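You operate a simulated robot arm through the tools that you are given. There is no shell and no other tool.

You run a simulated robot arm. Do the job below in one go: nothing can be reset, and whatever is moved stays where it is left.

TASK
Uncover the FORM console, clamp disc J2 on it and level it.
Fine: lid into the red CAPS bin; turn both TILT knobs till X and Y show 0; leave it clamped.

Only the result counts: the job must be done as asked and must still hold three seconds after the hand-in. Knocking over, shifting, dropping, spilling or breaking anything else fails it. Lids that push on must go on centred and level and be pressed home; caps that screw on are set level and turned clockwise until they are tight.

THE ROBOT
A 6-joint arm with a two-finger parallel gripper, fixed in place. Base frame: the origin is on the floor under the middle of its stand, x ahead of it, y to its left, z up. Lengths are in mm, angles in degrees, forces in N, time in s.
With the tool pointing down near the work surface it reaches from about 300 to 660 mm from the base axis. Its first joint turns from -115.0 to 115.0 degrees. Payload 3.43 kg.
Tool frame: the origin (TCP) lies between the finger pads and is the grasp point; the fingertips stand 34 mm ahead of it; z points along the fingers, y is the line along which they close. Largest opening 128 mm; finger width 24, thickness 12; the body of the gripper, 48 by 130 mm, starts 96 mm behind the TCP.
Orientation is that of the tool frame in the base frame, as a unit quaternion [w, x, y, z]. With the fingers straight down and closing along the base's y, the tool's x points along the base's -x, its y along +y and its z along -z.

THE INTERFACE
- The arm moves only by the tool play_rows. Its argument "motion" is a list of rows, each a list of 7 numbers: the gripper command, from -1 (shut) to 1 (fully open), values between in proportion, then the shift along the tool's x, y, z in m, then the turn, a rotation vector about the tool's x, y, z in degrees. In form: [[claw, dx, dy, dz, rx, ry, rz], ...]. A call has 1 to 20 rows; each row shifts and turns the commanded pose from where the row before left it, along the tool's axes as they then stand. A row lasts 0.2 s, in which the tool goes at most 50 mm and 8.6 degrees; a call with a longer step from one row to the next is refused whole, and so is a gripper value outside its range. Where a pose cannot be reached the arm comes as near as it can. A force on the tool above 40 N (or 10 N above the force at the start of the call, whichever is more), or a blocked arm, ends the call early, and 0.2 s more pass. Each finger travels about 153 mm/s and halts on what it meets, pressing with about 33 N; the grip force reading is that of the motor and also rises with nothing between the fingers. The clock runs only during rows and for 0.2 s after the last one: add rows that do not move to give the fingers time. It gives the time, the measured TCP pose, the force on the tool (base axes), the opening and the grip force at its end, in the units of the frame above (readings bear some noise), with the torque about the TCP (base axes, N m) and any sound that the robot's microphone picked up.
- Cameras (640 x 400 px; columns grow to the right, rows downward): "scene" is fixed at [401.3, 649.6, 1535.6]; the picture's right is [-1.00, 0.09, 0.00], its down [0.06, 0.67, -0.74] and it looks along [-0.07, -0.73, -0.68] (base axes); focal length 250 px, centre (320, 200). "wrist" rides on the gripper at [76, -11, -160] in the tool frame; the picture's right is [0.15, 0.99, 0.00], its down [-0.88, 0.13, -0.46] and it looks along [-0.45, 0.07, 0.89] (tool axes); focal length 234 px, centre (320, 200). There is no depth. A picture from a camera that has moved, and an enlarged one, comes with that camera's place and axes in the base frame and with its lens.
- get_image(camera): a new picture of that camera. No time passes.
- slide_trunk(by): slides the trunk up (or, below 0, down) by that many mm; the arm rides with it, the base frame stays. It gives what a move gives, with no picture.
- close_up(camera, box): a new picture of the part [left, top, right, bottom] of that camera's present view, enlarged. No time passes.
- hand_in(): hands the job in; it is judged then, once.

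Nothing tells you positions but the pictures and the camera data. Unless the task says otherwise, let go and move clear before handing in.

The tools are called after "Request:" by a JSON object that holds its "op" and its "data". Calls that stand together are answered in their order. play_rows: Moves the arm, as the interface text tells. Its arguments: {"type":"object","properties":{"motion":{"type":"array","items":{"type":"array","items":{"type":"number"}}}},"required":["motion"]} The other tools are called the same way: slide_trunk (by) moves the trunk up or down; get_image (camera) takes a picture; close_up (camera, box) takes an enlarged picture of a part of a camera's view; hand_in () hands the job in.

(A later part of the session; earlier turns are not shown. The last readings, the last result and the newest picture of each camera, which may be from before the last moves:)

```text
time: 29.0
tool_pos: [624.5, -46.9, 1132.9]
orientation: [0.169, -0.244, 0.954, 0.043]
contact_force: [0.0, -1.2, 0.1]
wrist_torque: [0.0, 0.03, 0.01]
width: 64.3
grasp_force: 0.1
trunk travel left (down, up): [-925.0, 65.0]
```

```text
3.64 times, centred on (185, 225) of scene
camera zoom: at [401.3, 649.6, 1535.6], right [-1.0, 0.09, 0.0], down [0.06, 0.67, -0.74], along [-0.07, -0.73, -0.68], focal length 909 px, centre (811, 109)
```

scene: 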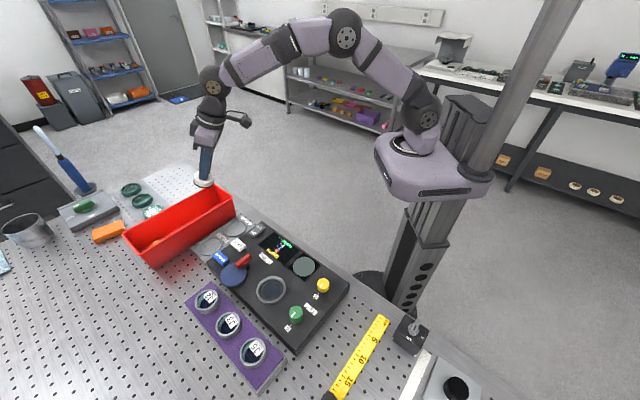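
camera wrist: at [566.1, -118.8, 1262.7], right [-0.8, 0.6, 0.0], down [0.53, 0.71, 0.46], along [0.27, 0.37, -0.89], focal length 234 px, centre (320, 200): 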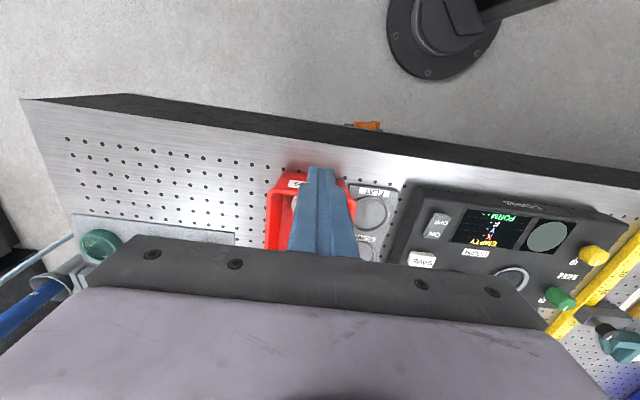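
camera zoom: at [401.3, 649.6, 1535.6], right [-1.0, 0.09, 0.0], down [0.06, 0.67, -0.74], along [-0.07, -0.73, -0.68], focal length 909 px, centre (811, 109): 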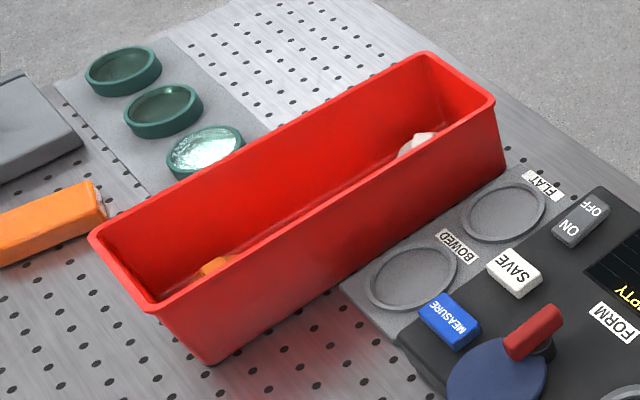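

Request:
{"op": "play_rows", "data": {"motion": [[0, -0.01396, 0.0341, 0.00967, 0, 0, 0], [0, -0.01396, 0.0341, 0.00967, 0, 0, 0], [0, -0.01396, 0.0341, 0.00967, 0, 0, 0], [0, -0.01396, 0.0341, 0.00967, 0, 0, 0], [0, -0.01396, 0.0341, 0.00967, 0, 0, 0], [0, -0.01396, 0.0341, 0.00967, 0, 0, 0], [0, -0.01396, 0.0341, 0.00967, 0, 0, 0], [0, -0.01396, 0.0341, 0.00967, 0, 0, 0], [0, -0.01396, 0.0341, 0.00967, 0, 0, 0], [0, -0.01396, 0.0341, 0.00967, 0, 0, 0], [0, 0, 0, 0, 0, 0, 0]]}}

Request:
{"op": "get_image", "data": {"camera": "wrist"}}

Request:
{"op": "close_up", "data": {"camera": "wrist", "box": [240, 80, 400, 200]}}

Request:
{"op": "get_image", "data": {"camera": "scene"}}

```text
time: 31.4
tool_pos: [605.7, 330.1, 1090.7]
orientation: [0.169, -0.244, 0.954, 0.043]
contact_force: [0.1, 0.8, 0.3]
wrist_torque: [0.02, -0.02, 0.03]
width: 63.7
grasp_force: 0.0
trunk travel left (down, up): [-925.0, 65.0]
```

```text
taken
camera wrist: at [499.2, 261.0, 1213.9], right [-0.59, 0.8, -0.05], down [0.53, 0.44, 0.73], along [0.61, 0.41, -0.68], focal length 234 px, centre (320, 200)
```

wrist: 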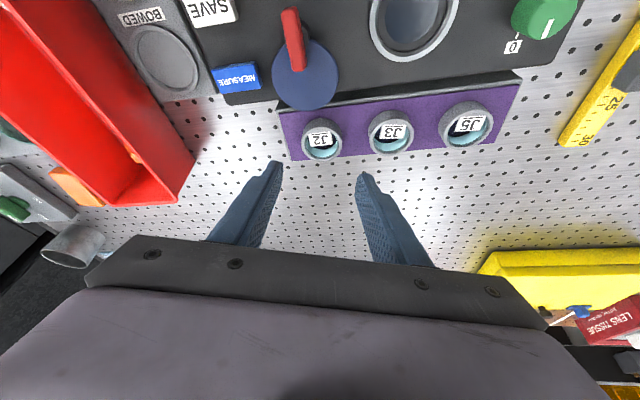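

```text
3.33 times, centred on (320, 140) of wrist
camera zoom: at [499.2, 261.0, 1213.9], right [-0.59, 0.8, -0.05], down [0.53, 0.44, 0.73], along [0.61, 0.41, -0.68], focal length 781 px, centre (320, 400)
```

zoom: 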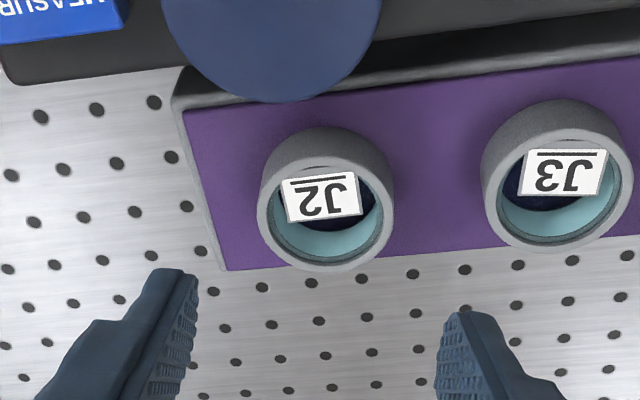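

```text
taken
```

scene: 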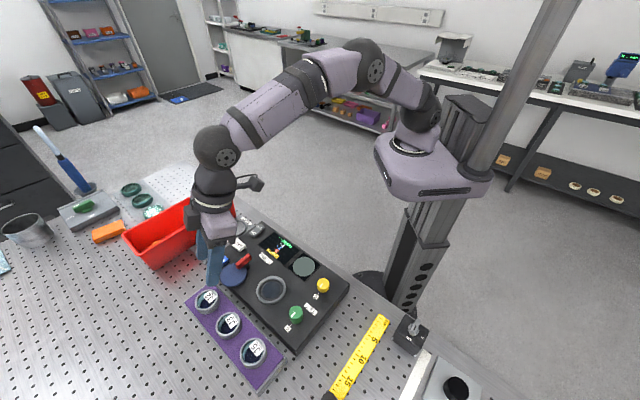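

J2 is a ringed disc standing on the purple tray. I'll zoom in on it and on the now open nest to judge heights.

Request:
{"op": "close_up", "data": {"camera": "wrist", "box": [285, 105, 365, 170]}}

Request:
{"op": "close_up", "data": {"camera": "wrist", "box": [350, 0, 490, 90]}}

Request:
{"op": "close_up", "data": {"camera": "scene", "box": [245, 260, 300, 315]}}

Request:
{"op": "close_up", "data": {"camera": "scene", "box": [185, 275, 245, 325]}}

```text
6.15 times, centred on (325, 138) of wrist
camera zoom: at [499.2, 261.0, 1213.9], right [-0.59, 0.8, -0.05], down [0.53, 0.44, 0.73], along [0.61, 0.41, -0.68], focal length 1441 px, centre (289, 585)
```

zoom: 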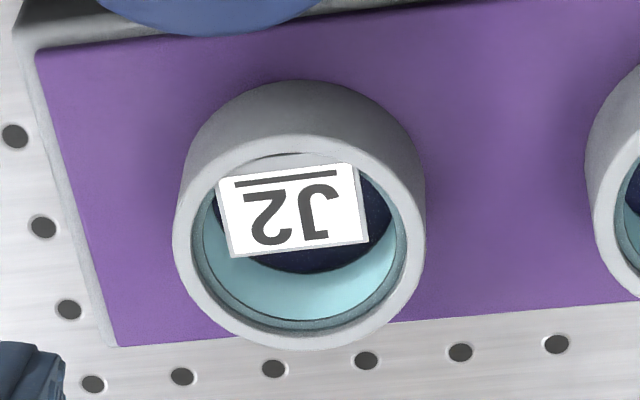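

```text
4.44 times, centred on (420, 45) of wrist
camera zoom: at [499.2, 261.0, 1213.9], right [-0.59, 0.8, -0.05], down [0.53, 0.44, 0.73], along [0.61, 0.41, -0.68], focal length 1041 px, centre (-124, 889)
```

zoom: 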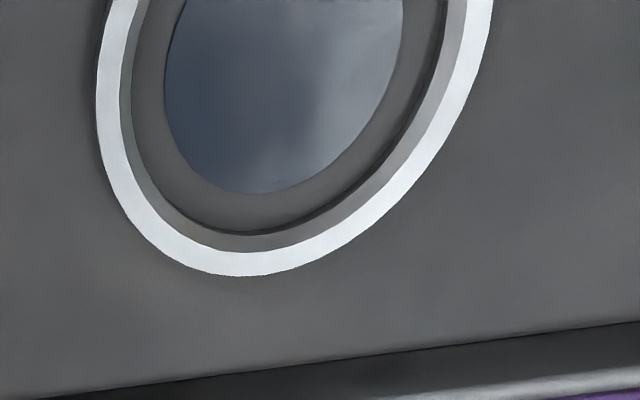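

```text
7.27 times, centred on (272, 288) of scene
camera zoom: at [401.3, 649.6, 1535.6], right [-1.0, 0.09, 0.0], down [0.06, 0.67, -0.74], along [-0.07, -0.73, -0.68], focal length 1818 px, centre (666, -436)
```

zoom: 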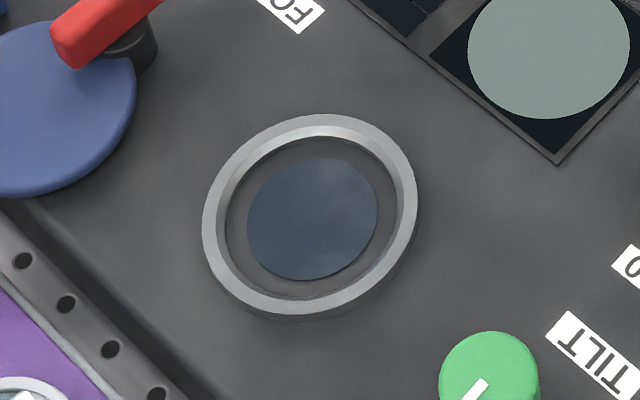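

```text
8.00 times, centred on (215, 300) of scene
camera zoom: at [401.3, 649.6, 1535.6], right [-1.0, 0.09, 0.0], down [0.06, 0.67, -0.74], along [-0.07, -0.73, -0.68], focal length 2000 px, centre (1160, -600)
```

zoom: 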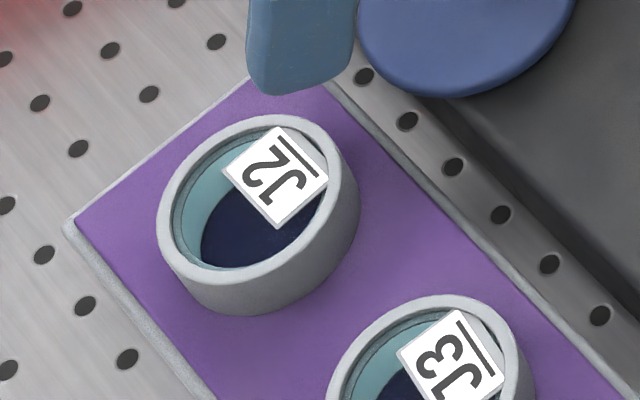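

J2 is about 54 mm across and 22 mm tall, and its top is at z≈959. The nest is a shallow recess about 58 mm wide. I'll move in along the tool axis to a pre-grasp and re-check alignment.

Request:
{"op": "play_rows", "data": {"motion": [[0.13, 0.0047, 0.0026, 0.025, 0, 0, 0], [0.13, 0, 0, 0.025, 0, 0, 0], [0.13, 0, 0, 0.02, 0, 0, 0], [0.13, 0, 0, 0, 0, 0, 0]]}}

Request:
{"op": "close_up", "data": {"camera": "wrist", "box": [240, 100, 400, 220]}}

Request:
{"op": "close_up", "data": {"camera": "scene", "box": [185, 265, 245, 325]}}

```text
time: 32.4
tool_pos: [622.0, 343.8, 1025.3]
orientation: [0.169, -0.244, 0.954, 0.043]
contact_force: [-0.4, -1.2, -0.3]
wrist_torque: [0.0, 0.03, 0.01]
width: 72.4
grasp_force: 0.0
trunk travel left (down, up): [-925.0, 65.0]
```

```text
3.33 times, centred on (320, 160) of wrist
camera zoom: at [515.5, 274.9, 1147.3], right [-0.59, 0.8, -0.05], down [0.53, 0.44, 0.73], along [0.61, 0.41, -0.68], focal length 781 px, centre (320, 333)
```

zoom: 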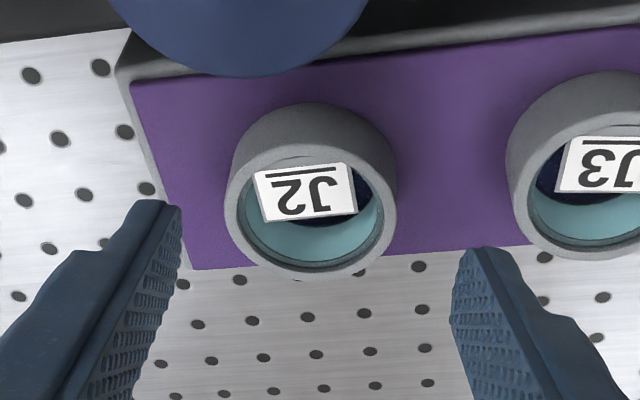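

```text
6.67 times, centred on (215, 295) of scene
camera zoom: at [401.3, 649.6, 1535.6], right [-1.0, 0.09, 0.0], down [0.06, 0.67, -0.74], along [-0.07, -0.73, -0.68], focal length 1666 px, centre (1020, -433)
```

zoom: 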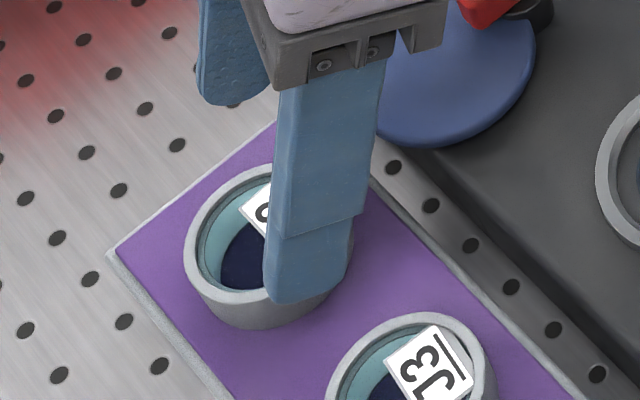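

Aligned within about 2 mm. I'll correct that and go down around the ring with the fingers 72 mm open.

Request:
{"op": "play_rows", "data": {"motion": [[0.13, 0.001, -0.0023, 0.012, 0, 0, 0], [0.13, 0.0014, 0, 0.012, 0, 0, 0], [0.13, 0, 0, 0.01, 0, 0, 0], [0.13, 0, 0, 0.005, 0, 0, 0], [0.13, 0, 0, 0, 0, 0, 0]]}}

Request:
{"op": "close_up", "data": {"camera": "wrist", "box": [240, 120, 400, 240]}}

Request:
{"op": "close_up", "data": {"camera": "scene", "box": [185, 265, 245, 325]}}

```text
time: 33.6
tool_pos: [631.0, 347.7, 985.9]
orientation: [0.169, -0.244, 0.954, 0.044]
contact_force: [-0.5, 0.3, -0.2]
wrist_torque: [-0.01, 0.0, -0.01]
width: 72.5
grasp_force: 0.0
trunk travel left (down, up): [-925.0, 65.0]
```

```text
3.33 times, centred on (320, 180) of wrist
camera zoom: at [526.4, 278.0, 1108.8], right [-0.59, 0.8, -0.05], down [0.53, 0.44, 0.73], along [0.61, 0.41, -0.68], focal length 781 px, centre (320, 267)
```

zoom: 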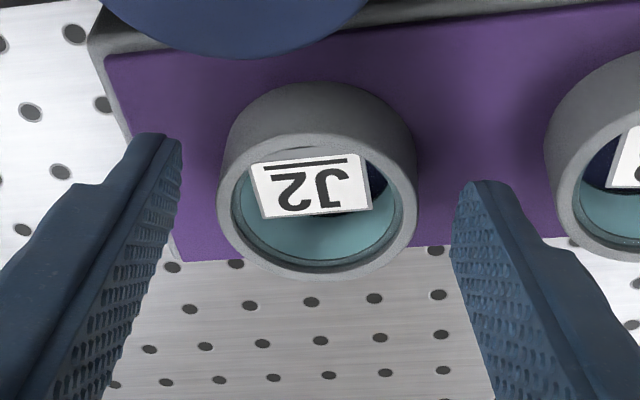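

```text
6.67 times, centred on (215, 295) of scene
camera zoom: at [401.3, 649.6, 1535.6], right [-1.0, 0.09, 0.0], down [0.06, 0.67, -0.74], along [-0.07, -0.73, -0.68], focal length 1666 px, centre (1020, -433)
```

zoom: 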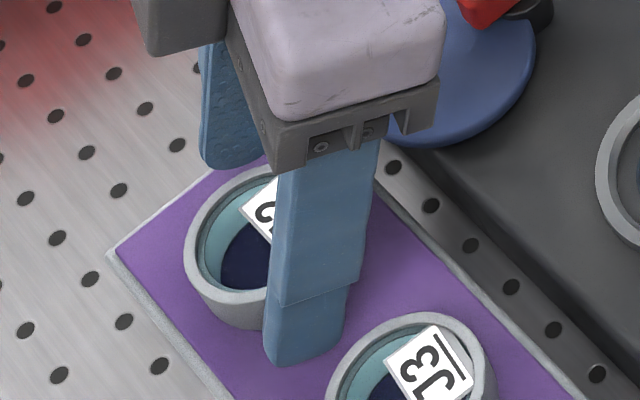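

The fingers straddle J2 evenly. I'll go 4 mm further and close on it.

Request:
{"op": "play_rows", "data": {"motion": [[0.13, 0, 0, 0.004, 0, 0, 0], [0, 0, 0, 0, 0, 0, 0], [-0.1, 0, 0, 0, 0, 0, 0], [-0.3, 0, 0, 0, 0, 0, 0], [-1, 0, 0, 0, 0, 0, 0], [-1, 0, 0, 0, 0, 0, 0]]}}

Request:
{"op": "close_up", "data": {"camera": "wrist", "box": [240, 120, 400, 240]}}

```text
time: 35.0
tool_pos: [633.7, 348.5, 982.1]
orientation: [0.168, -0.244, 0.954, 0.043]
contact_force: [0.6, -0.6, 0.5]
wrist_torque: [0.0, -0.02, -0.03]
width: 50.4
grasp_force: 33.3
trunk travel left (down, up): [-925.0, 65.0]
```

```text
3.33 times, centred on (320, 180) of wrist
camera zoom: at [527.2, 278.8, 1104.6], right [-0.59, 0.8, -0.05], down [0.53, 0.44, 0.73], along [0.61, 0.41, -0.68], focal length 781 px, centre (320, 267)
```

zoom: 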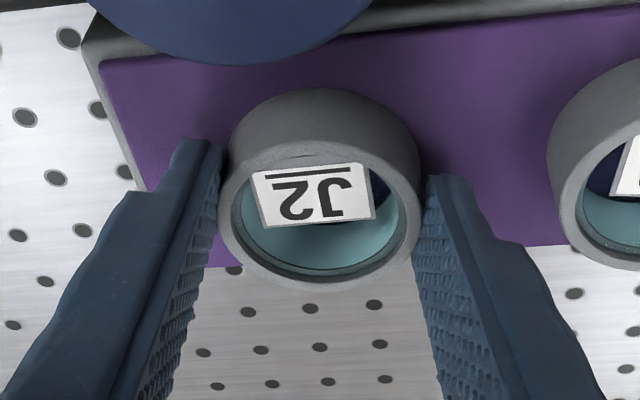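

Request:
{"op": "close_up", "data": {"camera": "wrist", "box": [270, 130, 370, 210]}}

Request:
{"op": "close_up", "data": {"camera": "scene", "box": [190, 270, 240, 320]}}

```text
5.00 times, centred on (320, 170) of wrist
camera zoom: at [527.2, 278.8, 1104.6], right [-0.59, 0.8, -0.05], down [0.53, 0.44, 0.73], along [0.61, 0.41, -0.68], focal length 1171 px, centre (320, 350)
```

zoom: 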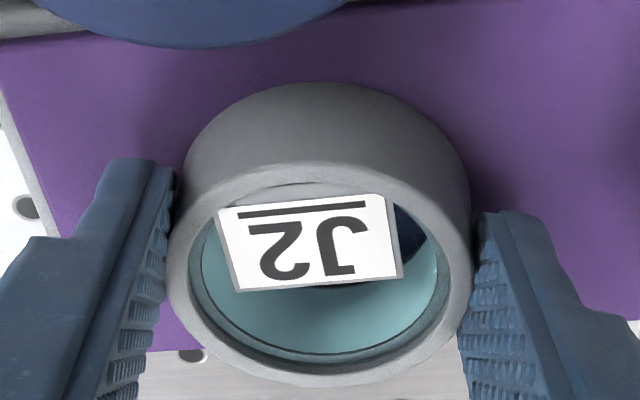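

```text
8.00 times, centred on (215, 295) of scene
camera zoom: at [401.3, 649.6, 1535.6], right [-1.0, 0.09, 0.0], down [0.06, 0.67, -0.74], along [-0.07, -0.73, -0.68], focal length 2000 px, centre (1160, -560)
```

zoom: 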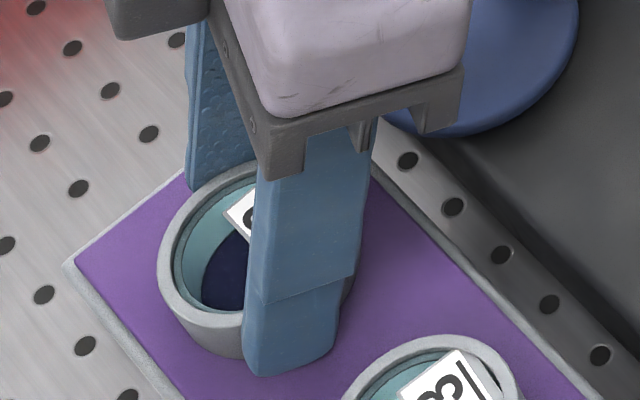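

The fingertips sit only a few mm above the tray, which would foul the nest lip later. I'll re-grip about 7 mm higher on the ring.

Request:
{"op": "play_rows", "data": {"motion": [[-0.1, 0, 0, 0, 0, 0, 0], [-0.05, 0, 0, 0, 0, 0, 0], [-0.05, -0.0012, 0, -0.0033, 0, 0, 0], [-0.05, -0.0012, 0, -0.0033, 0, 0, 0], [-0.05, 0, 0, 0, 0, 0, 0], [-0.3, 0, 0, 0, 0, 0, 0], [-1, 0, 0, 0, 0, 0, 0], [-1, 0, 0, 0, 0, 0, 0]]}}

Request:
{"op": "close_up", "data": {"camera": "wrist", "box": [270, 130, 370, 210]}}

Request:
{"op": "close_up", "data": {"camera": "scene", "box": [190, 270, 240, 320]}}

```text
time: 36.8
tool_pos: [632.4, 348.2, 989.9]
orientation: [0.17, -0.244, 0.954, 0.042]
contact_force: [0.7, -0.2, 0.1]
wrist_torque: [0.02, -0.01, -0.01]
width: 50.1
grasp_force: 32.6
trunk travel left (down, up): [-925.0, 65.0]
```

```text
5.00 times, centred on (320, 170) of wrist
camera zoom: at [527.2, 278.4, 1111.9], right [-0.59, 0.8, -0.05], down [0.53, 0.44, 0.73], along [0.61, 0.41, -0.68], focal length 1171 px, centre (320, 350)
```

zoom: 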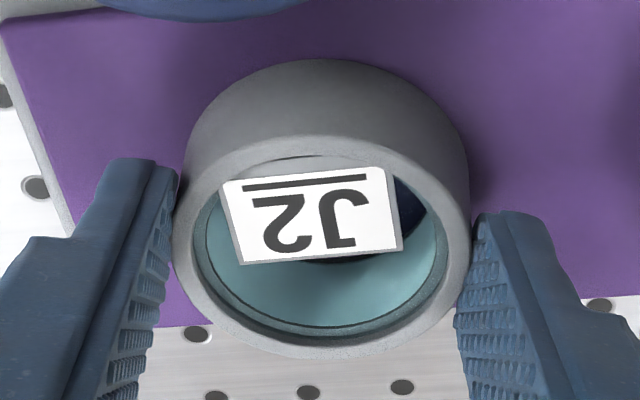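

```text
8.00 times, centred on (215, 295) of scene
camera zoom: at [401.3, 649.6, 1535.6], right [-1.0, 0.09, 0.0], down [0.06, 0.67, -0.74], along [-0.07, -0.73, -0.68], focal length 2000 px, centre (1160, -560)
```

zoom: 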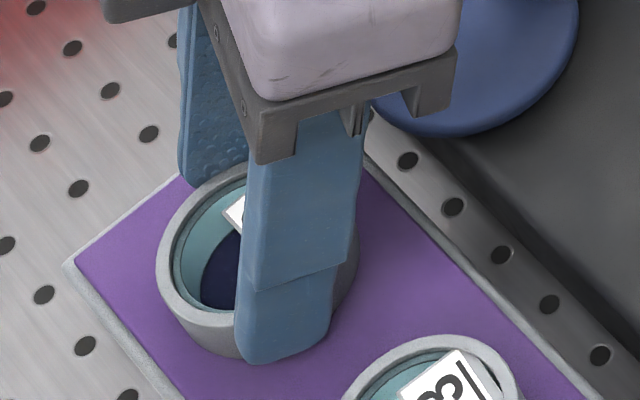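

J2 is held about 8 mm below its rim, so the low finger corner is about 8 mm above its base. I'll lift it straight up.

Request:
{"op": "play_rows", "data": {"motion": [[-1, -0.0017, 0, -0.0047, 0, 0, 0], [-1, -0.0034, 0, -0.0094, 0, 0, 0], [-1, -0.0069, 0, -0.0188, 0, 0, 0], [-1, -0.0103, 0, -0.0282, 0, 0, 0], [-1, -0.0103, 0, -0.0282, 0, 0, 0], [-1, 0, 0, 0, 0, 0, 0]]}}

Request:
{"op": "get_image", "data": {"camera": "wrist"}}

Request:
{"op": "close_up", "data": {"camera": "scene", "box": [180, 230, 280, 330]}}

```text
time: 38.2
tool_pos: [633.3, 347.9, 1082.7]
orientation: [0.167, -0.244, 0.954, 0.043]
contact_force: [-0.4, 0.0, -1.2]
wrist_torque: [0.07, -0.04, 0.01]
width: 50.7
grasp_force: 32.6
trunk travel left (down, up): [-925.0, 65.0]
```

```text
taken
camera wrist: at [527.9, 277.4, 1205.4], right [-0.59, 0.8, -0.05], down [0.53, 0.44, 0.73], along [0.61, 0.41, -0.68], focal length 234 px, centre (320, 200)
```

wrist: 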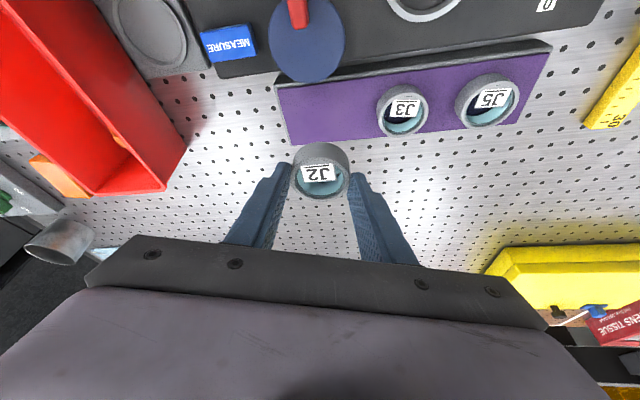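

```text
4.00 times, centred on (230, 280) of scene
camera zoom: at [401.3, 649.6, 1535.6], right [-1.0, 0.09, 0.0], down [0.06, 0.67, -0.74], along [-0.07, -0.73, -0.68], focal length 1000 px, centre (680, -120)
```

zoom: 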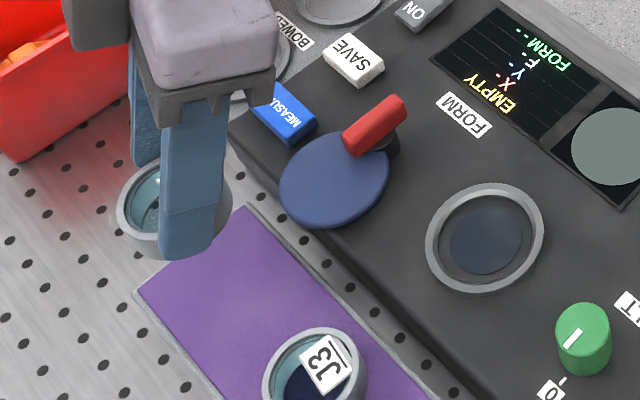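

J2 is held level. I'll carry it over to hover about 25 mm above the nest and align visually.

Request:
{"op": "play_rows", "data": {"motion": [[-1, 0.0239, 0.00977, -0.0003, 0, 0, 0], [-1, 0.0239, 0.00977, -0.0003, 0, 0, 0], [-1, 0.0239, 0.00977, -0.0003, 0, 0, 0], [-1, 0.0239, 0.00977, -0.0003, 0, 0, 0], [-1, 0.0239, 0.00977, -0.0003, 0, 0, 0], [-1, 0.0239, 0.00977, -0.0003, 0, 0, 0], [-1, 0, 0, 0, 0, 0, 0]]}}

Request:
{"op": "close_up", "data": {"camera": "wrist", "box": [240, 80, 400, 200]}}

Request:
{"op": "close_up", "data": {"camera": "scene", "box": [240, 245, 310, 315]}}

```text
time: 39.8
tool_pos: [489.6, 334.5, 1036.7]
orientation: [0.169, -0.244, 0.954, 0.044]
contact_force: [0.0, 0.3, -1.9]
wrist_torque: [-0.02, -0.03, -0.01]
width: 50.5
grasp_force: 32.8
trunk travel left (down, up): [-925.0, 65.0]
```

```text
3.33 times, centred on (320, 140) of wrist
camera zoom: at [382.0, 265.2, 1159.1], right [-0.59, 0.8, -0.05], down [0.53, 0.44, 0.73], along [0.61, 0.41, -0.68], focal length 781 px, centre (320, 400)
```

zoom: 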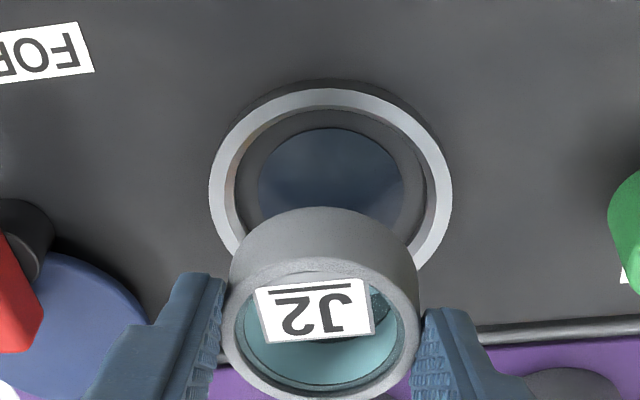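

```text
5.71 times, centred on (275, 280) of scene
camera zoom: at [401.3, 649.6, 1535.6], right [-1.0, 0.09, 0.0], down [0.06, 0.67, -0.74], along [-0.07, -0.73, -0.68], focal length 1428 px, centre (577, -257)
```

zoom: 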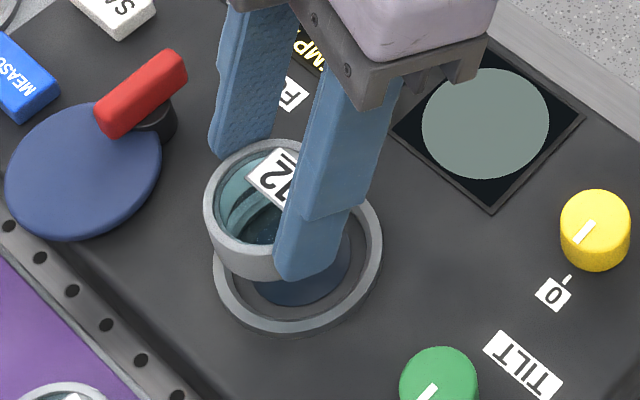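

Hovering, with J2 about 4 mm too far out radially. I'll correct this and lower to about 10 mm above the nest lip.

Request:
{"op": "play_rows", "data": {"motion": [[-1, 0.0037, 0.0002, 0.0057, 0, 0, 0], [-1, 0.0037, 0.0002, 0.0057, 0, 0, 0], [-1, 0.0037, 0.0001, 0.0058, 0, 0, 0], [-1, 0, 0, 0, 0, 0, 0]]}}

Request:
{"op": "close_up", "data": {"camera": "wrist", "box": [240, 90, 400, 210]}}

Request:
{"op": "close_up", "data": {"camera": "scene", "box": [240, 245, 310, 315]}}

```text
time: 40.8
tool_pos: [481.4, 331.6, 1016.3]
orientation: [0.169, -0.244, 0.954, 0.044]
contact_force: [0.1, -0.6, -1.5]
wrist_torque: [-0.02, 0.0, 0.0]
width: 50.4
grasp_force: 32.9
trunk travel left (down, up): [-925.0, 65.0]
```

```text
3.33 times, centred on (320, 150) of wrist
camera zoom: at [376.8, 263.0, 1138.6], right [-0.59, 0.8, -0.05], down [0.53, 0.44, 0.73], along [0.61, 0.41, -0.68], focal length 781 px, centre (320, 367)
```

zoom: 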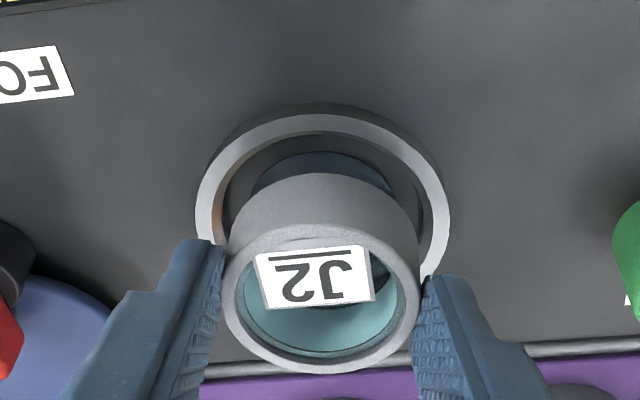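

```text
5.71 times, centred on (275, 280) of scene
camera zoom: at [401.3, 649.6, 1535.6], right [-1.0, 0.09, 0.0], down [0.06, 0.67, -0.74], along [-0.07, -0.73, -0.68], focal length 1428 px, centre (577, -257)
```

zoom: 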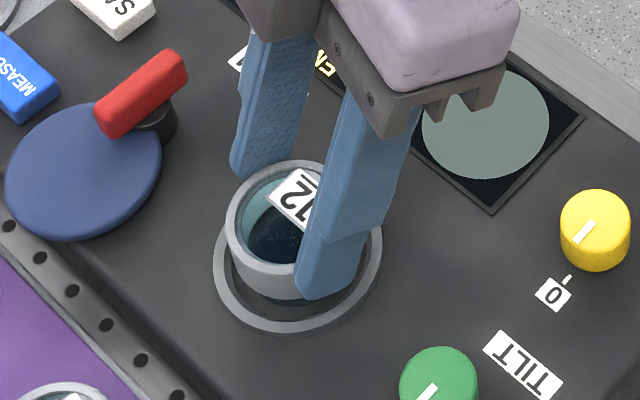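

J2 is now centred over the nest in both views to within about 1 mm. I'll lower it slowly.

Request:
{"op": "play_rows", "data": {"motion": [[-1, 0.001, 0, 0.0028, 0, 0, 0], [-1, 0.001, 0, 0.0028, 0, 0, 0], [-1, 0.001, 0, 0.0028, 0, 0, 0], [-1, 0, 0, 0, 0, 0, 0]]}}

Request:
{"op": "close_up", "data": {"camera": "wrist", "box": [260, 100, 380, 200]}}

Request:
{"op": "close_up", "data": {"camera": "scene", "box": [245, 260, 300, 315]}}

```text
time: 41.8
tool_pos: [481.5, 332.9, 1007.8]
orientation: [0.169, -0.244, 0.954, 0.042]
contact_force: [0.0, 0.1, -0.2]
wrist_torque: [0.0, 0.03, -0.01]
width: 50.3
grasp_force: 33.2
trunk travel left (down, up): [-925.0, 65.0]
```

```text
4.00 times, centred on (320, 150) of wrist
camera zoom: at [376.7, 263.0, 1130.1], right [-0.59, 0.8, -0.05], down [0.53, 0.44, 0.73], along [0.61, 0.41, -0.68], focal length 937 px, centre (320, 400)
```

zoom: 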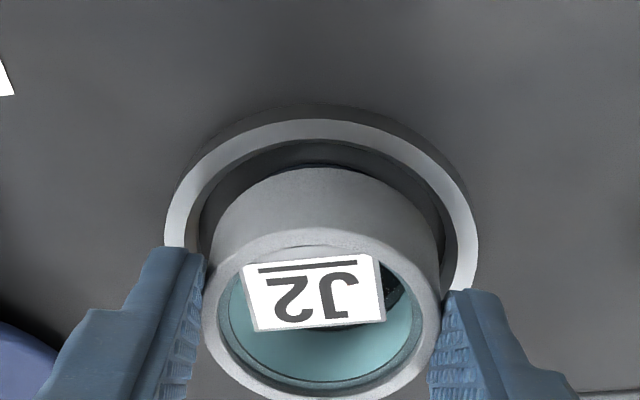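

```text
7.27 times, centred on (272, 288) of scene
camera zoom: at [401.3, 649.6, 1535.6], right [-1.0, 0.09, 0.0], down [0.06, 0.67, -0.74], along [-0.07, -0.73, -0.68], focal length 1818 px, centre (666, -436)
```

zoom: 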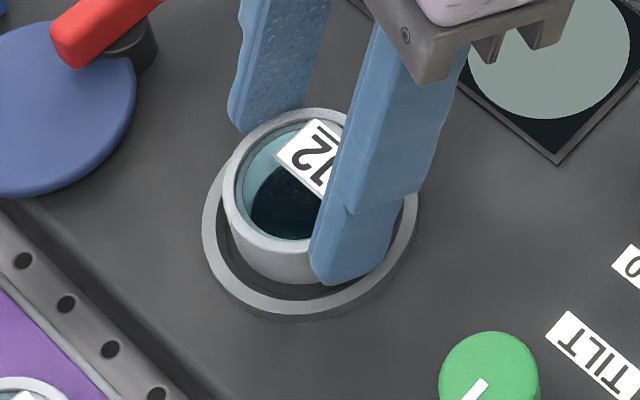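

Request:
{"op": "play_rows", "data": {"motion": [[-1, 0.0005, 0.0006, 0.0025, 0, 0, 0], [-1, 0.0006, 0, 0.0025, 0, 0, 0], [-1, 0, 0, 0, 0, 0, 0]]}}

Request:
{"op": "close_up", "data": {"camera": "wrist", "box": [260, 100, 380, 200]}}

Request:
{"op": "close_up", "data": {"camera": "scene", "box": [245, 260, 300, 315]}}

```text
time: 42.6
tool_pos: [482.8, 333.1, 1003.6]
orientation: [0.17, -0.244, 0.954, 0.043]
contact_force: [-1.0, 0.2, -1.5]
wrist_torque: [-0.02, 0.03, 0.01]
width: 50.6
grasp_force: 33.1
trunk travel left (down, up): [-925.0, 65.0]
```

```text
4.00 times, centred on (320, 150) of wrist
camera zoom: at [377.1, 264.4, 1125.4], right [-0.59, 0.8, -0.05], down [0.53, 0.44, 0.73], along [0.61, 0.41, -0.68], focal length 937 px, centre (320, 400)
```

zoom: 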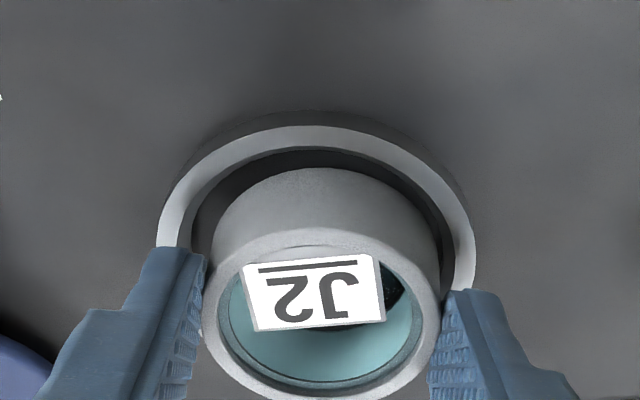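

```text
7.27 times, centred on (272, 288) of scene
camera zoom: at [401.3, 649.6, 1535.6], right [-1.0, 0.09, 0.0], down [0.06, 0.67, -0.74], along [-0.07, -0.73, -0.68], focal length 1818 px, centre (666, -436)
```

zoom: 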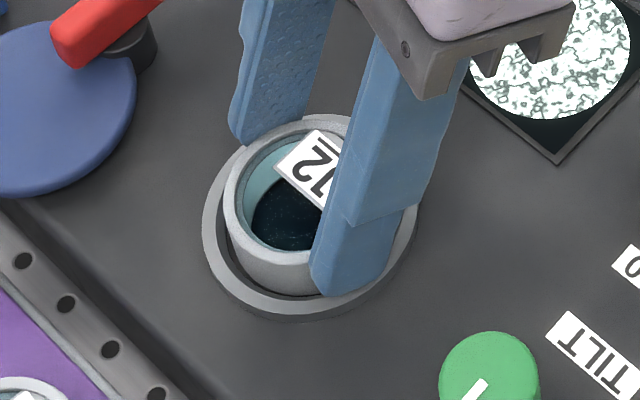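

Request:
{"op": "close_up", "data": {"camera": "wrist", "box": [275, 120, 365, 180]}}

Request:
{"op": "close_up", "data": {"camera": "scene", "box": [257, 268, 292, 308]}}

```text
6.67 times, centred on (320, 150) of wrist
camera zoom: at [377.1, 264.4, 1125.4], right [-0.59, 0.8, -0.05], down [0.53, 0.44, 0.73], along [0.61, 0.41, -0.68], focal length 1561 px, centre (320, 533)
```

zoom: 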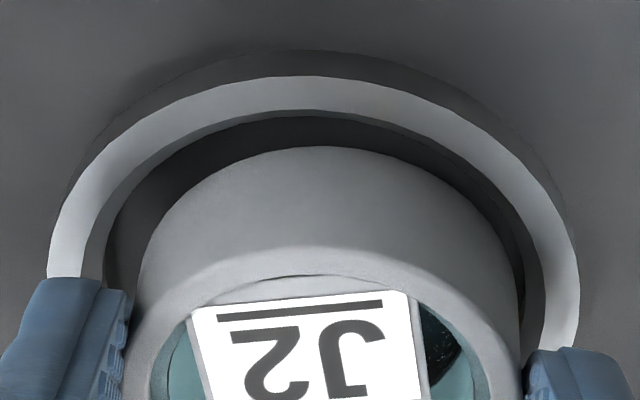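

```text
10.00 times, centred on (274, 288) of scene
camera zoom: at [401.3, 649.6, 1535.6], right [-1.0, 0.09, 0.0], down [0.06, 0.67, -0.74], along [-0.07, -0.73, -0.68], focal length 2500 px, centre (775, -680)
```

zoom: 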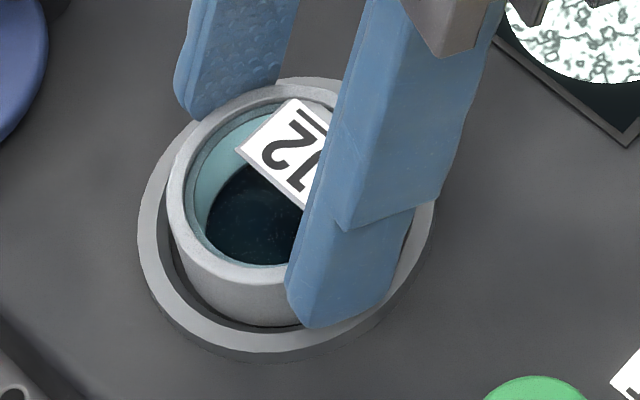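

Request:
{"op": "play_rows", "data": {"motion": [[-1, 0.0005, -0.001, 0.0014, 0, 0, 0], [-1, 0.0005, 0, 0.0014, 0, 0, 0], [-1, 0, 0, 0, 0, 0, 0]]}}

Request:
{"op": "close_up", "data": {"camera": "wrist", "box": [275, 120, 365, 180]}}

Request:
{"op": "close_up", "data": {"camera": "scene", "box": [257, 268, 292, 308]}}

```text
time: 43.4
tool_pos: [483.5, 332.6, 1000.1]
orientation: [0.17, -0.244, 0.954, 0.043]
contact_force: [-1.2, 1.6, 5.5]
wrist_torque: [0.02, 0.12, -0.05]
width: 50.3
grasp_force: 33.0
trunk travel left (down, up): [-925.0, 65.0]
```

```text
6.67 times, centred on (320, 150) of wrist
camera zoom: at [377.7, 263.3, 1122.6], right [-0.59, 0.8, -0.05], down [0.52, 0.43, 0.73], along [0.61, 0.41, -0.68], focal length 1561 px, centre (320, 533)
```

zoom: 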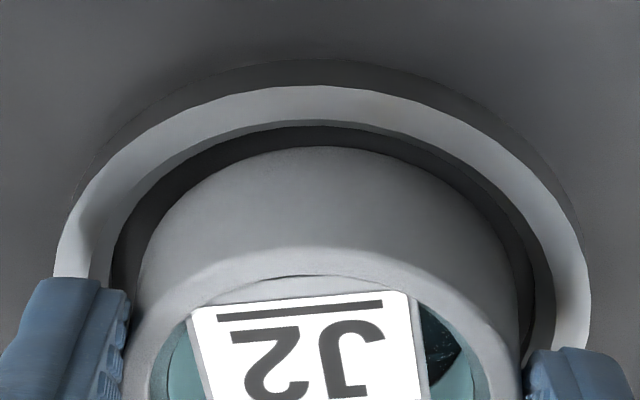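

```text
10.00 times, centred on (274, 288) of scene
camera zoom: at [401.3, 649.6, 1535.6], right [-1.0, 0.09, 0.0], down [0.06, 0.67, -0.74], along [-0.07, -0.73, -0.68], focal length 2500 px, centre (775, -680)
```

zoom: 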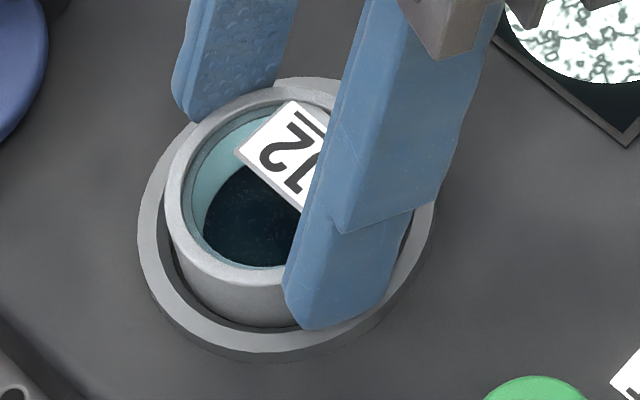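

I have contact at 5.5 N. I'll check the console display and several views to judge whether J2 is actually seated.

Request:
{"op": "close_up", "data": {"camera": "scene", "box": [240, 225, 330, 285]}}

Request:
{"op": "get_image", "data": {"camera": "wrist"}}

Request:
{"op": "close_up", "data": {"camera": "scene", "box": [255, 285, 290, 310]}}

```text
6.67 times, centred on (285, 255) of scene
camera zoom: at [401.3, 649.6, 1535.6], right [-1.0, 0.09, 0.0], down [0.06, 0.67, -0.74], along [-0.07, -0.73, -0.68], focal length 1666 px, centre (553, -167)
```

zoom: 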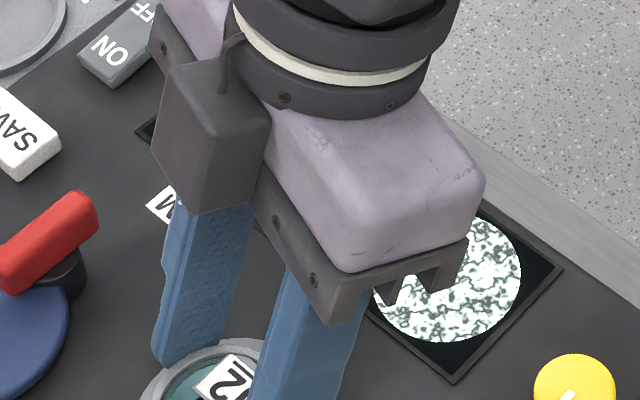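

```text
taken
camera wrist: at [377.7, 263.3, 1122.6], right [-0.59, 0.8, -0.05], down [0.52, 0.43, 0.73], along [0.61, 0.41, -0.68], focal length 234 px, centre (320, 200)
```

wrist: 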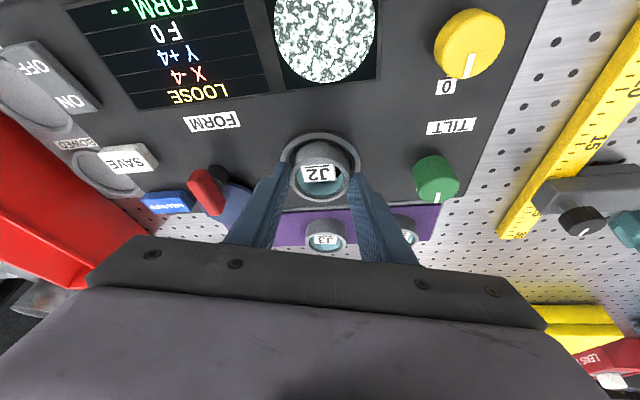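

```text
16.00 times, centred on (272, 298) of scene
camera zoom: at [401.3, 649.6, 1535.6], right [-1.0, 0.09, 0.0], down [0.06, 0.67, -0.74], along [-0.07, -0.73, -0.68], focal length 4000 px, centre (1080, -1360)
```

zoom: 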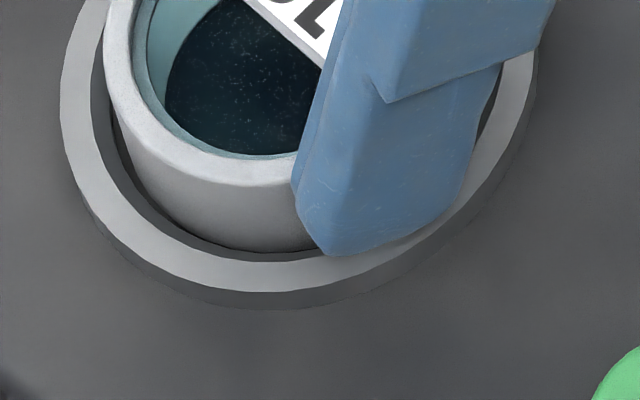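

The display reads LOOSE, X-4, Y+4, so the console sees the disc in the nest. I'll open the fingers gently and check that it sits properly.

Request:
{"op": "play_rows", "data": {"motion": [[-0.17, 0, 0, 0, 0, 0, 0], [-0.12, 0, 0, 0, 0, 0, 0], [-0.06, 0, 0, 0, 0, 0, 0], [-0.06, 0, 0, 0, 0, 0, 0]]}}

Request:
{"op": "close_up", "data": {"camera": "wrist", "box": [275, 120, 365, 180]}}

Request:
{"op": "close_up", "data": {"camera": "scene", "box": [257, 268, 292, 308]}}

Request:
{"op": "close_up", "data": {"camera": "wrist", "box": [80, 0, 400, 200]}}

```text
time: 44.4
tool_pos: [484.1, 332.2, 1000.0]
orientation: [0.17, -0.244, 0.954, 0.043]
contact_force: [-0.6, 0.6, 0.7]
wrist_torque: [0.03, -0.03, 0.01]
width: 60.2
grasp_force: 0.0
trunk travel left (down, up): [-925.0, 65.0]
```

```text
6.67 times, centred on (320, 150) of wrist
camera zoom: at [378.0, 263.1, 1121.9], right [-0.59, 0.8, -0.05], down [0.53, 0.44, 0.73], along [0.61, 0.41, -0.68], focal length 1561 px, centre (320, 533)
```

zoom: 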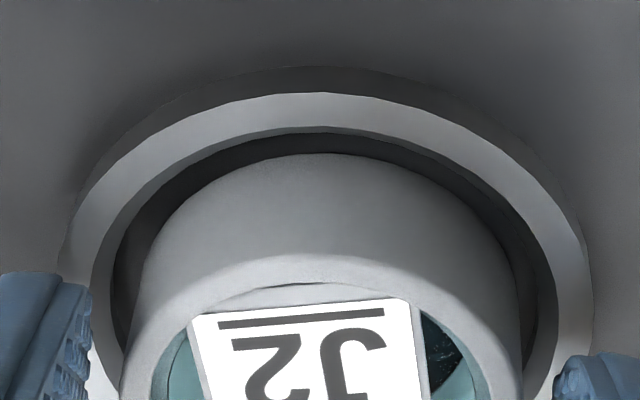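

```text
10.00 times, centred on (274, 288) of scene
camera zoom: at [401.3, 649.6, 1535.6], right [-1.0, 0.09, 0.0], down [0.06, 0.67, -0.74], along [-0.07, -0.73, -0.68], focal length 2500 px, centre (775, -680)
```

zoom: 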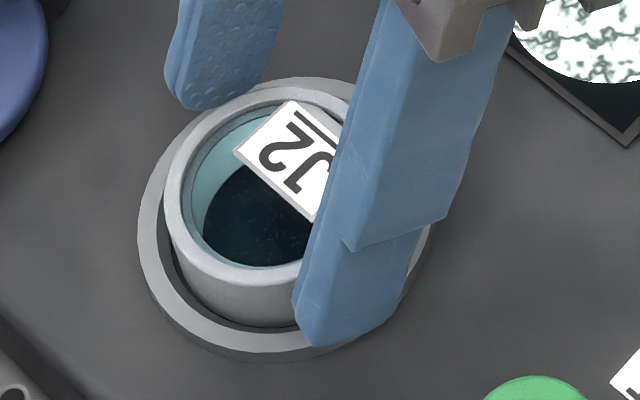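

```text
2.00 times, centred on (240, 100) of wrist
camera zoom: at [378.0, 263.1, 1121.9], right [-0.59, 0.8, -0.05], down [0.53, 0.44, 0.73], along [0.61, 0.41, -0.68], focal length 468 px, centre (480, 400)
```

zoom: 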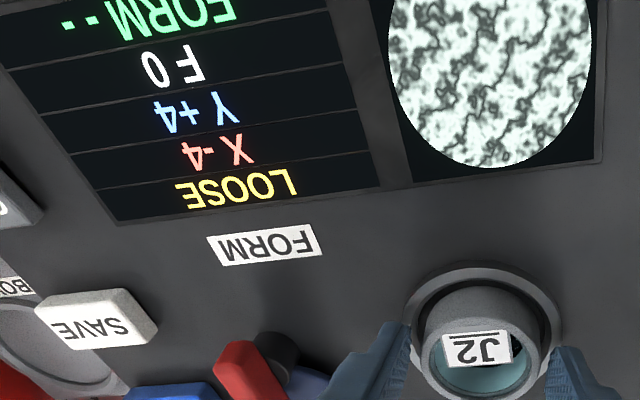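

J2 rests firmly: it did not move when released and the contact force is gone. I'll retract upward and look at the clamp handle.

Request:
{"op": "play_rows", "data": {"motion": [[-0.06, -0.0034, 0, -0.0094, 0, 0, 0], [-0.06, -0.0069, 0, -0.0188, 0, 0, 0], [-0.06, -0.0103, 0, -0.0282, 0, 0, 0], [-0.06, -0.0137, 0, -0.0376, 0, 0, 0], [-0.06, -0.0137, 0, -0.0376, 0, 0, 0], [-0.06, 0, 0, 0, 0, 0, 0]]}}

Request:
{"op": "get_image", "data": {"camera": "wrist"}}

Request:
{"op": "close_up", "data": {"camera": "scene", "box": [205, 235, 315, 315]}}

```text
time: 45.8
tool_pos: [484.8, 332.2, 1139.7]
orientation: [0.169, -0.244, 0.954, 0.042]
contact_force: [0.5, 1.1, 0.0]
wrist_torque: [0.01, 0.01, -0.01]
width: 60.1
grasp_force: 0.1
trunk travel left (down, up): [-925.0, 65.0]
```

```text
taken
camera wrist: at [380.1, 263.1, 1262.5], right [-0.59, 0.8, -0.05], down [0.53, 0.44, 0.73], along [0.61, 0.41, -0.68], focal length 234 px, centre (320, 200)
```

wrist: 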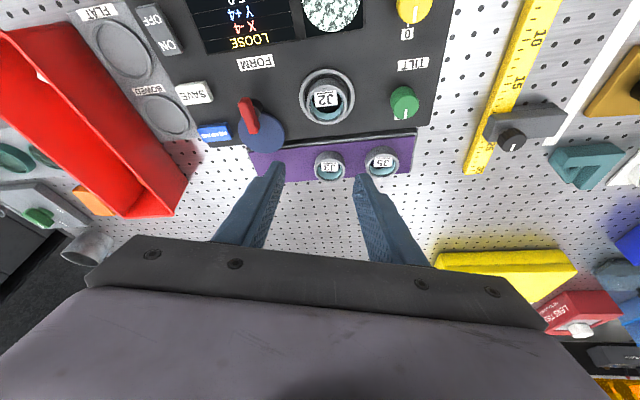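

```text
5.00 times, centred on (260, 275) of scene
camera zoom: at [401.3, 649.6, 1535.6], right [-1.0, 0.09, 0.0], down [0.06, 0.67, -0.74], along [-0.07, -0.73, -0.68], focal length 1250 px, centre (620, -175)
```

zoom: 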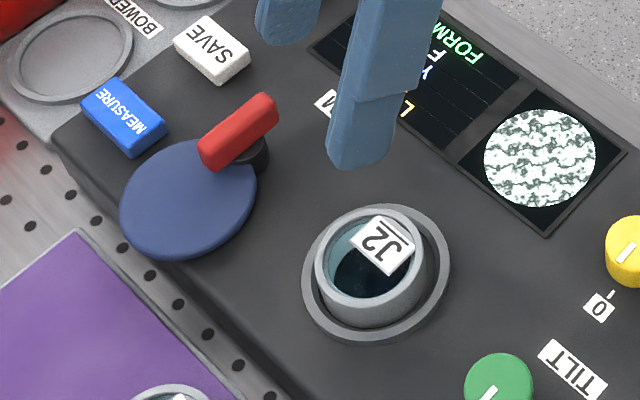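

J2 sits in the nest. I'll straighten the tool, align it across the clamp handle, and look from above.

Request:
{"op": "play_rows", "data": {"motion": [[-0.3, 0, 0, 0, 0, 6.7, 0], [-0.3, 0, 0, 0, 0, 6.7, 0], [-0.3, 0, 0, 0, 0, 6.6, 0], [-0.3, 0, 0, 0, 0, 0, -6.1], [-0.3, 0, 0, 0, 0, 0, -6.1], [-0.3, 0, 0, 0, 0, 0, -6.1], [-0.3, 0, 0, 0, 0, 0, 0]]}}

```text
time: 47.4
tool_pos: [483.1, 333.5, 1139.8]
orientation: [0.002, -0.399, 0.917, 0.0]
contact_force: [0.0, -0.6, 0.0]
wrist_torque: [0.04, 0.01, -0.02]
width: 44.6
grasp_force: 0.1
trunk travel left (down, up): [-925.0, 65.0]
```

Request:
{"op": "play_rows", "data": {"motion": [[-0.3, -0.0015, -0.026, 0.01, 0, 0, 0], [-0.3, -0.0015, -0.026, 0.01, 0, 0, 0], [-0.3, -0.0015, -0.026, 0.01, 0, 0, 0], [-0.3, -0.0015, -0.026, 0.01, 0, 0, 0], [-0.3, 0, 0, 0, 0, 0, 0]]}}

Request:
{"op": "get_image", "data": {"camera": "wrist"}}

Request:
{"op": "close_up", "data": {"camera": "wrist", "box": [260, 70, 400, 200]}}

```text
time: 48.6
tool_pos: [563.3, 265.4, 1101.1]
orientation: [0.001, -0.399, 0.917, 0.0]
contact_force: [-1.0, 0.2, -0.5]
wrist_torque: [0.02, 0.02, -0.04]
width: 44.8
grasp_force: 0.1
trunk travel left (down, up): [-925.0, 65.0]
```

```text
taken
camera wrist: at [519.5, 202.9, 1259.6], right [-0.82, 0.57, 0.0], down [0.5, 0.73, 0.46], along [0.26, 0.37, -0.89], focal length 234 px, centre (320, 200)
```

wrist: 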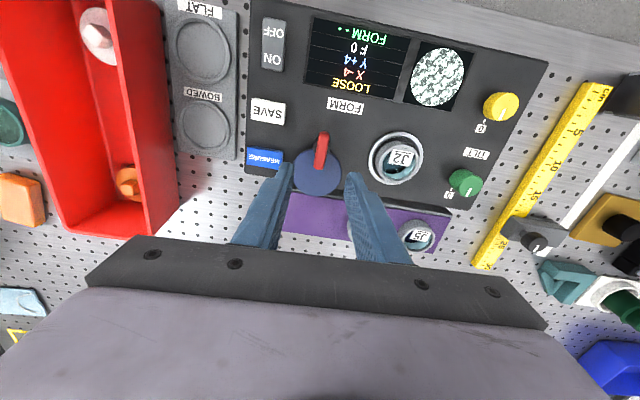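

```text
3.08 times, centred on (330, 135) of wrist
camera zoom: at [519.5, 202.9, 1259.6], right [-0.82, 0.57, 0.0], down [0.5, 0.73, 0.46], along [0.26, 0.37, -0.89], focal length 720 px, centre (289, 400)
```

zoom: 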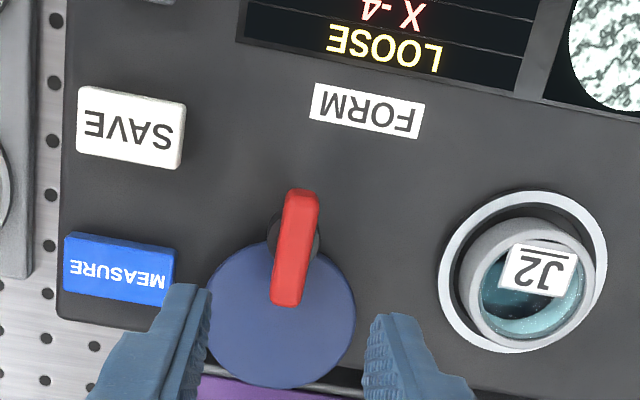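

The T-handle is well aligned with the tool and about 2 mm off in y, and its pivot is under its centre. I'll correct the offset and descend to straddle it.

Request:
{"op": "play_rows", "data": {"motion": [[-0.3, 0.001, 0.0022, 0.03, 0, 0, 0], [-0.3, 0, 0, 0.03, 0, 0, 0], [-0.3, 0, 0, 0.015, 0, 0, 0], [-0.3, 0, 0, 0, 0, 0, 0]]}}

Request:
{"op": "close_up", "data": {"camera": "wrist", "box": [250, 100, 390, 220]}}

Request:
{"op": "close_up", "data": {"camera": "scene", "box": [205, 225, 285, 295]}}

```text
time: 49.6
tool_pos: [561.4, 264.7, 1025.6]
orientation: [0.001, -0.399, 0.917, -0.001]
contact_force: [-0.2, -0.2, 0.3]
wrist_torque: [0.02, 0.01, -0.04]
width: 44.8
grasp_force: 0.0
trunk travel left (down, up): [-925.0, 65.0]
```

```text
3.33 times, centred on (320, 160) of wrist
camera zoom: at [517.3, 203.1, 1183.9], right [-0.82, 0.57, 0.0], down [0.51, 0.73, 0.46], along [0.26, 0.38, -0.89], focal length 781 px, centre (320, 333)
```

zoom: 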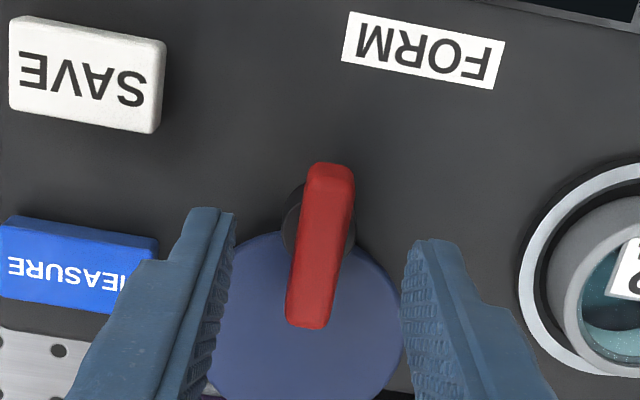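

```text
5.71 times, centred on (245, 260) of scene
camera zoom: at [401.3, 649.6, 1535.6], right [-1.0, 0.09, 0.0], down [0.06, 0.67, -0.74], along [-0.07, -0.73, -0.68], focal length 1428 px, centre (749, -143)
```

zoom: 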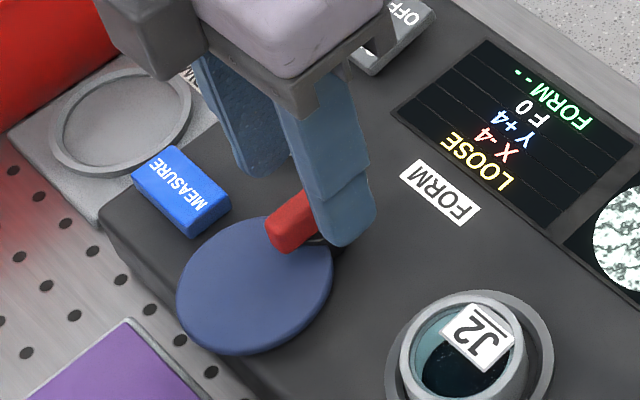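

Request:
{"op": "play_rows", "data": {"motion": [[-0.3, 0, 0.0005, 0.01, 0, 0, 0], [-0.3, 0, 0, 0.006, 0, 0, 0], [-0.3, 0, 0, 0.003, 0, 0, 0], [-0.3, 0, 0, 0, 0, 0, 0]]}}

Request:
{"op": "close_up", "data": {"camera": "wrist", "box": [250, 110, 390, 230]}}

Request:
{"op": "close_up", "data": {"camera": "scene", "box": [205, 225, 285, 295]}}

```text
time: 50.6
tool_pos: [560.3, 266.2, 1006.4]
orientation: [0.001, -0.398, 0.917, -0.001]
contact_force: [0.5, 0.0, -0.8]
wrist_torque: [-0.02, 0.0, 0.01]
width: 45.2
grasp_force: 0.0
trunk travel left (down, up): [-925.0, 65.0]
```

```text
3.33 times, centred on (320, 170) of wrist
camera zoom: at [516.0, 204.8, 1164.5], right [-0.82, 0.57, 0.0], down [0.5, 0.73, 0.46], along [0.26, 0.38, -0.89], focal length 781 px, centre (320, 300)
```

zoom: 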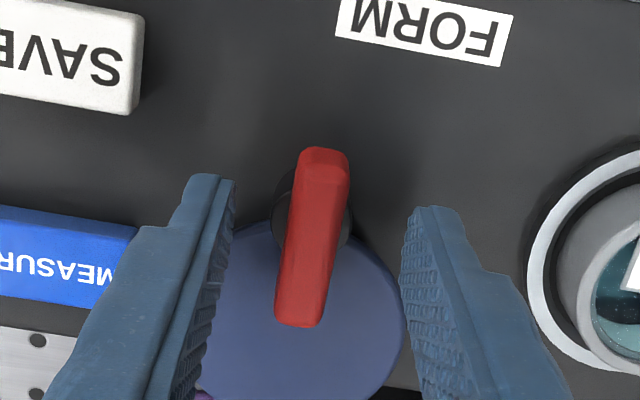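

```text
5.71 times, centred on (245, 260) of scene
camera zoom: at [401.3, 649.6, 1535.6], right [-1.0, 0.09, 0.0], down [0.06, 0.67, -0.74], along [-0.07, -0.73, -0.68], focal length 1428 px, centre (749, -143)
```

zoom: 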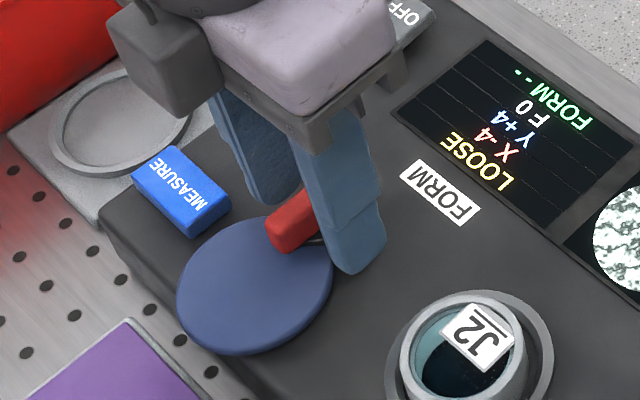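

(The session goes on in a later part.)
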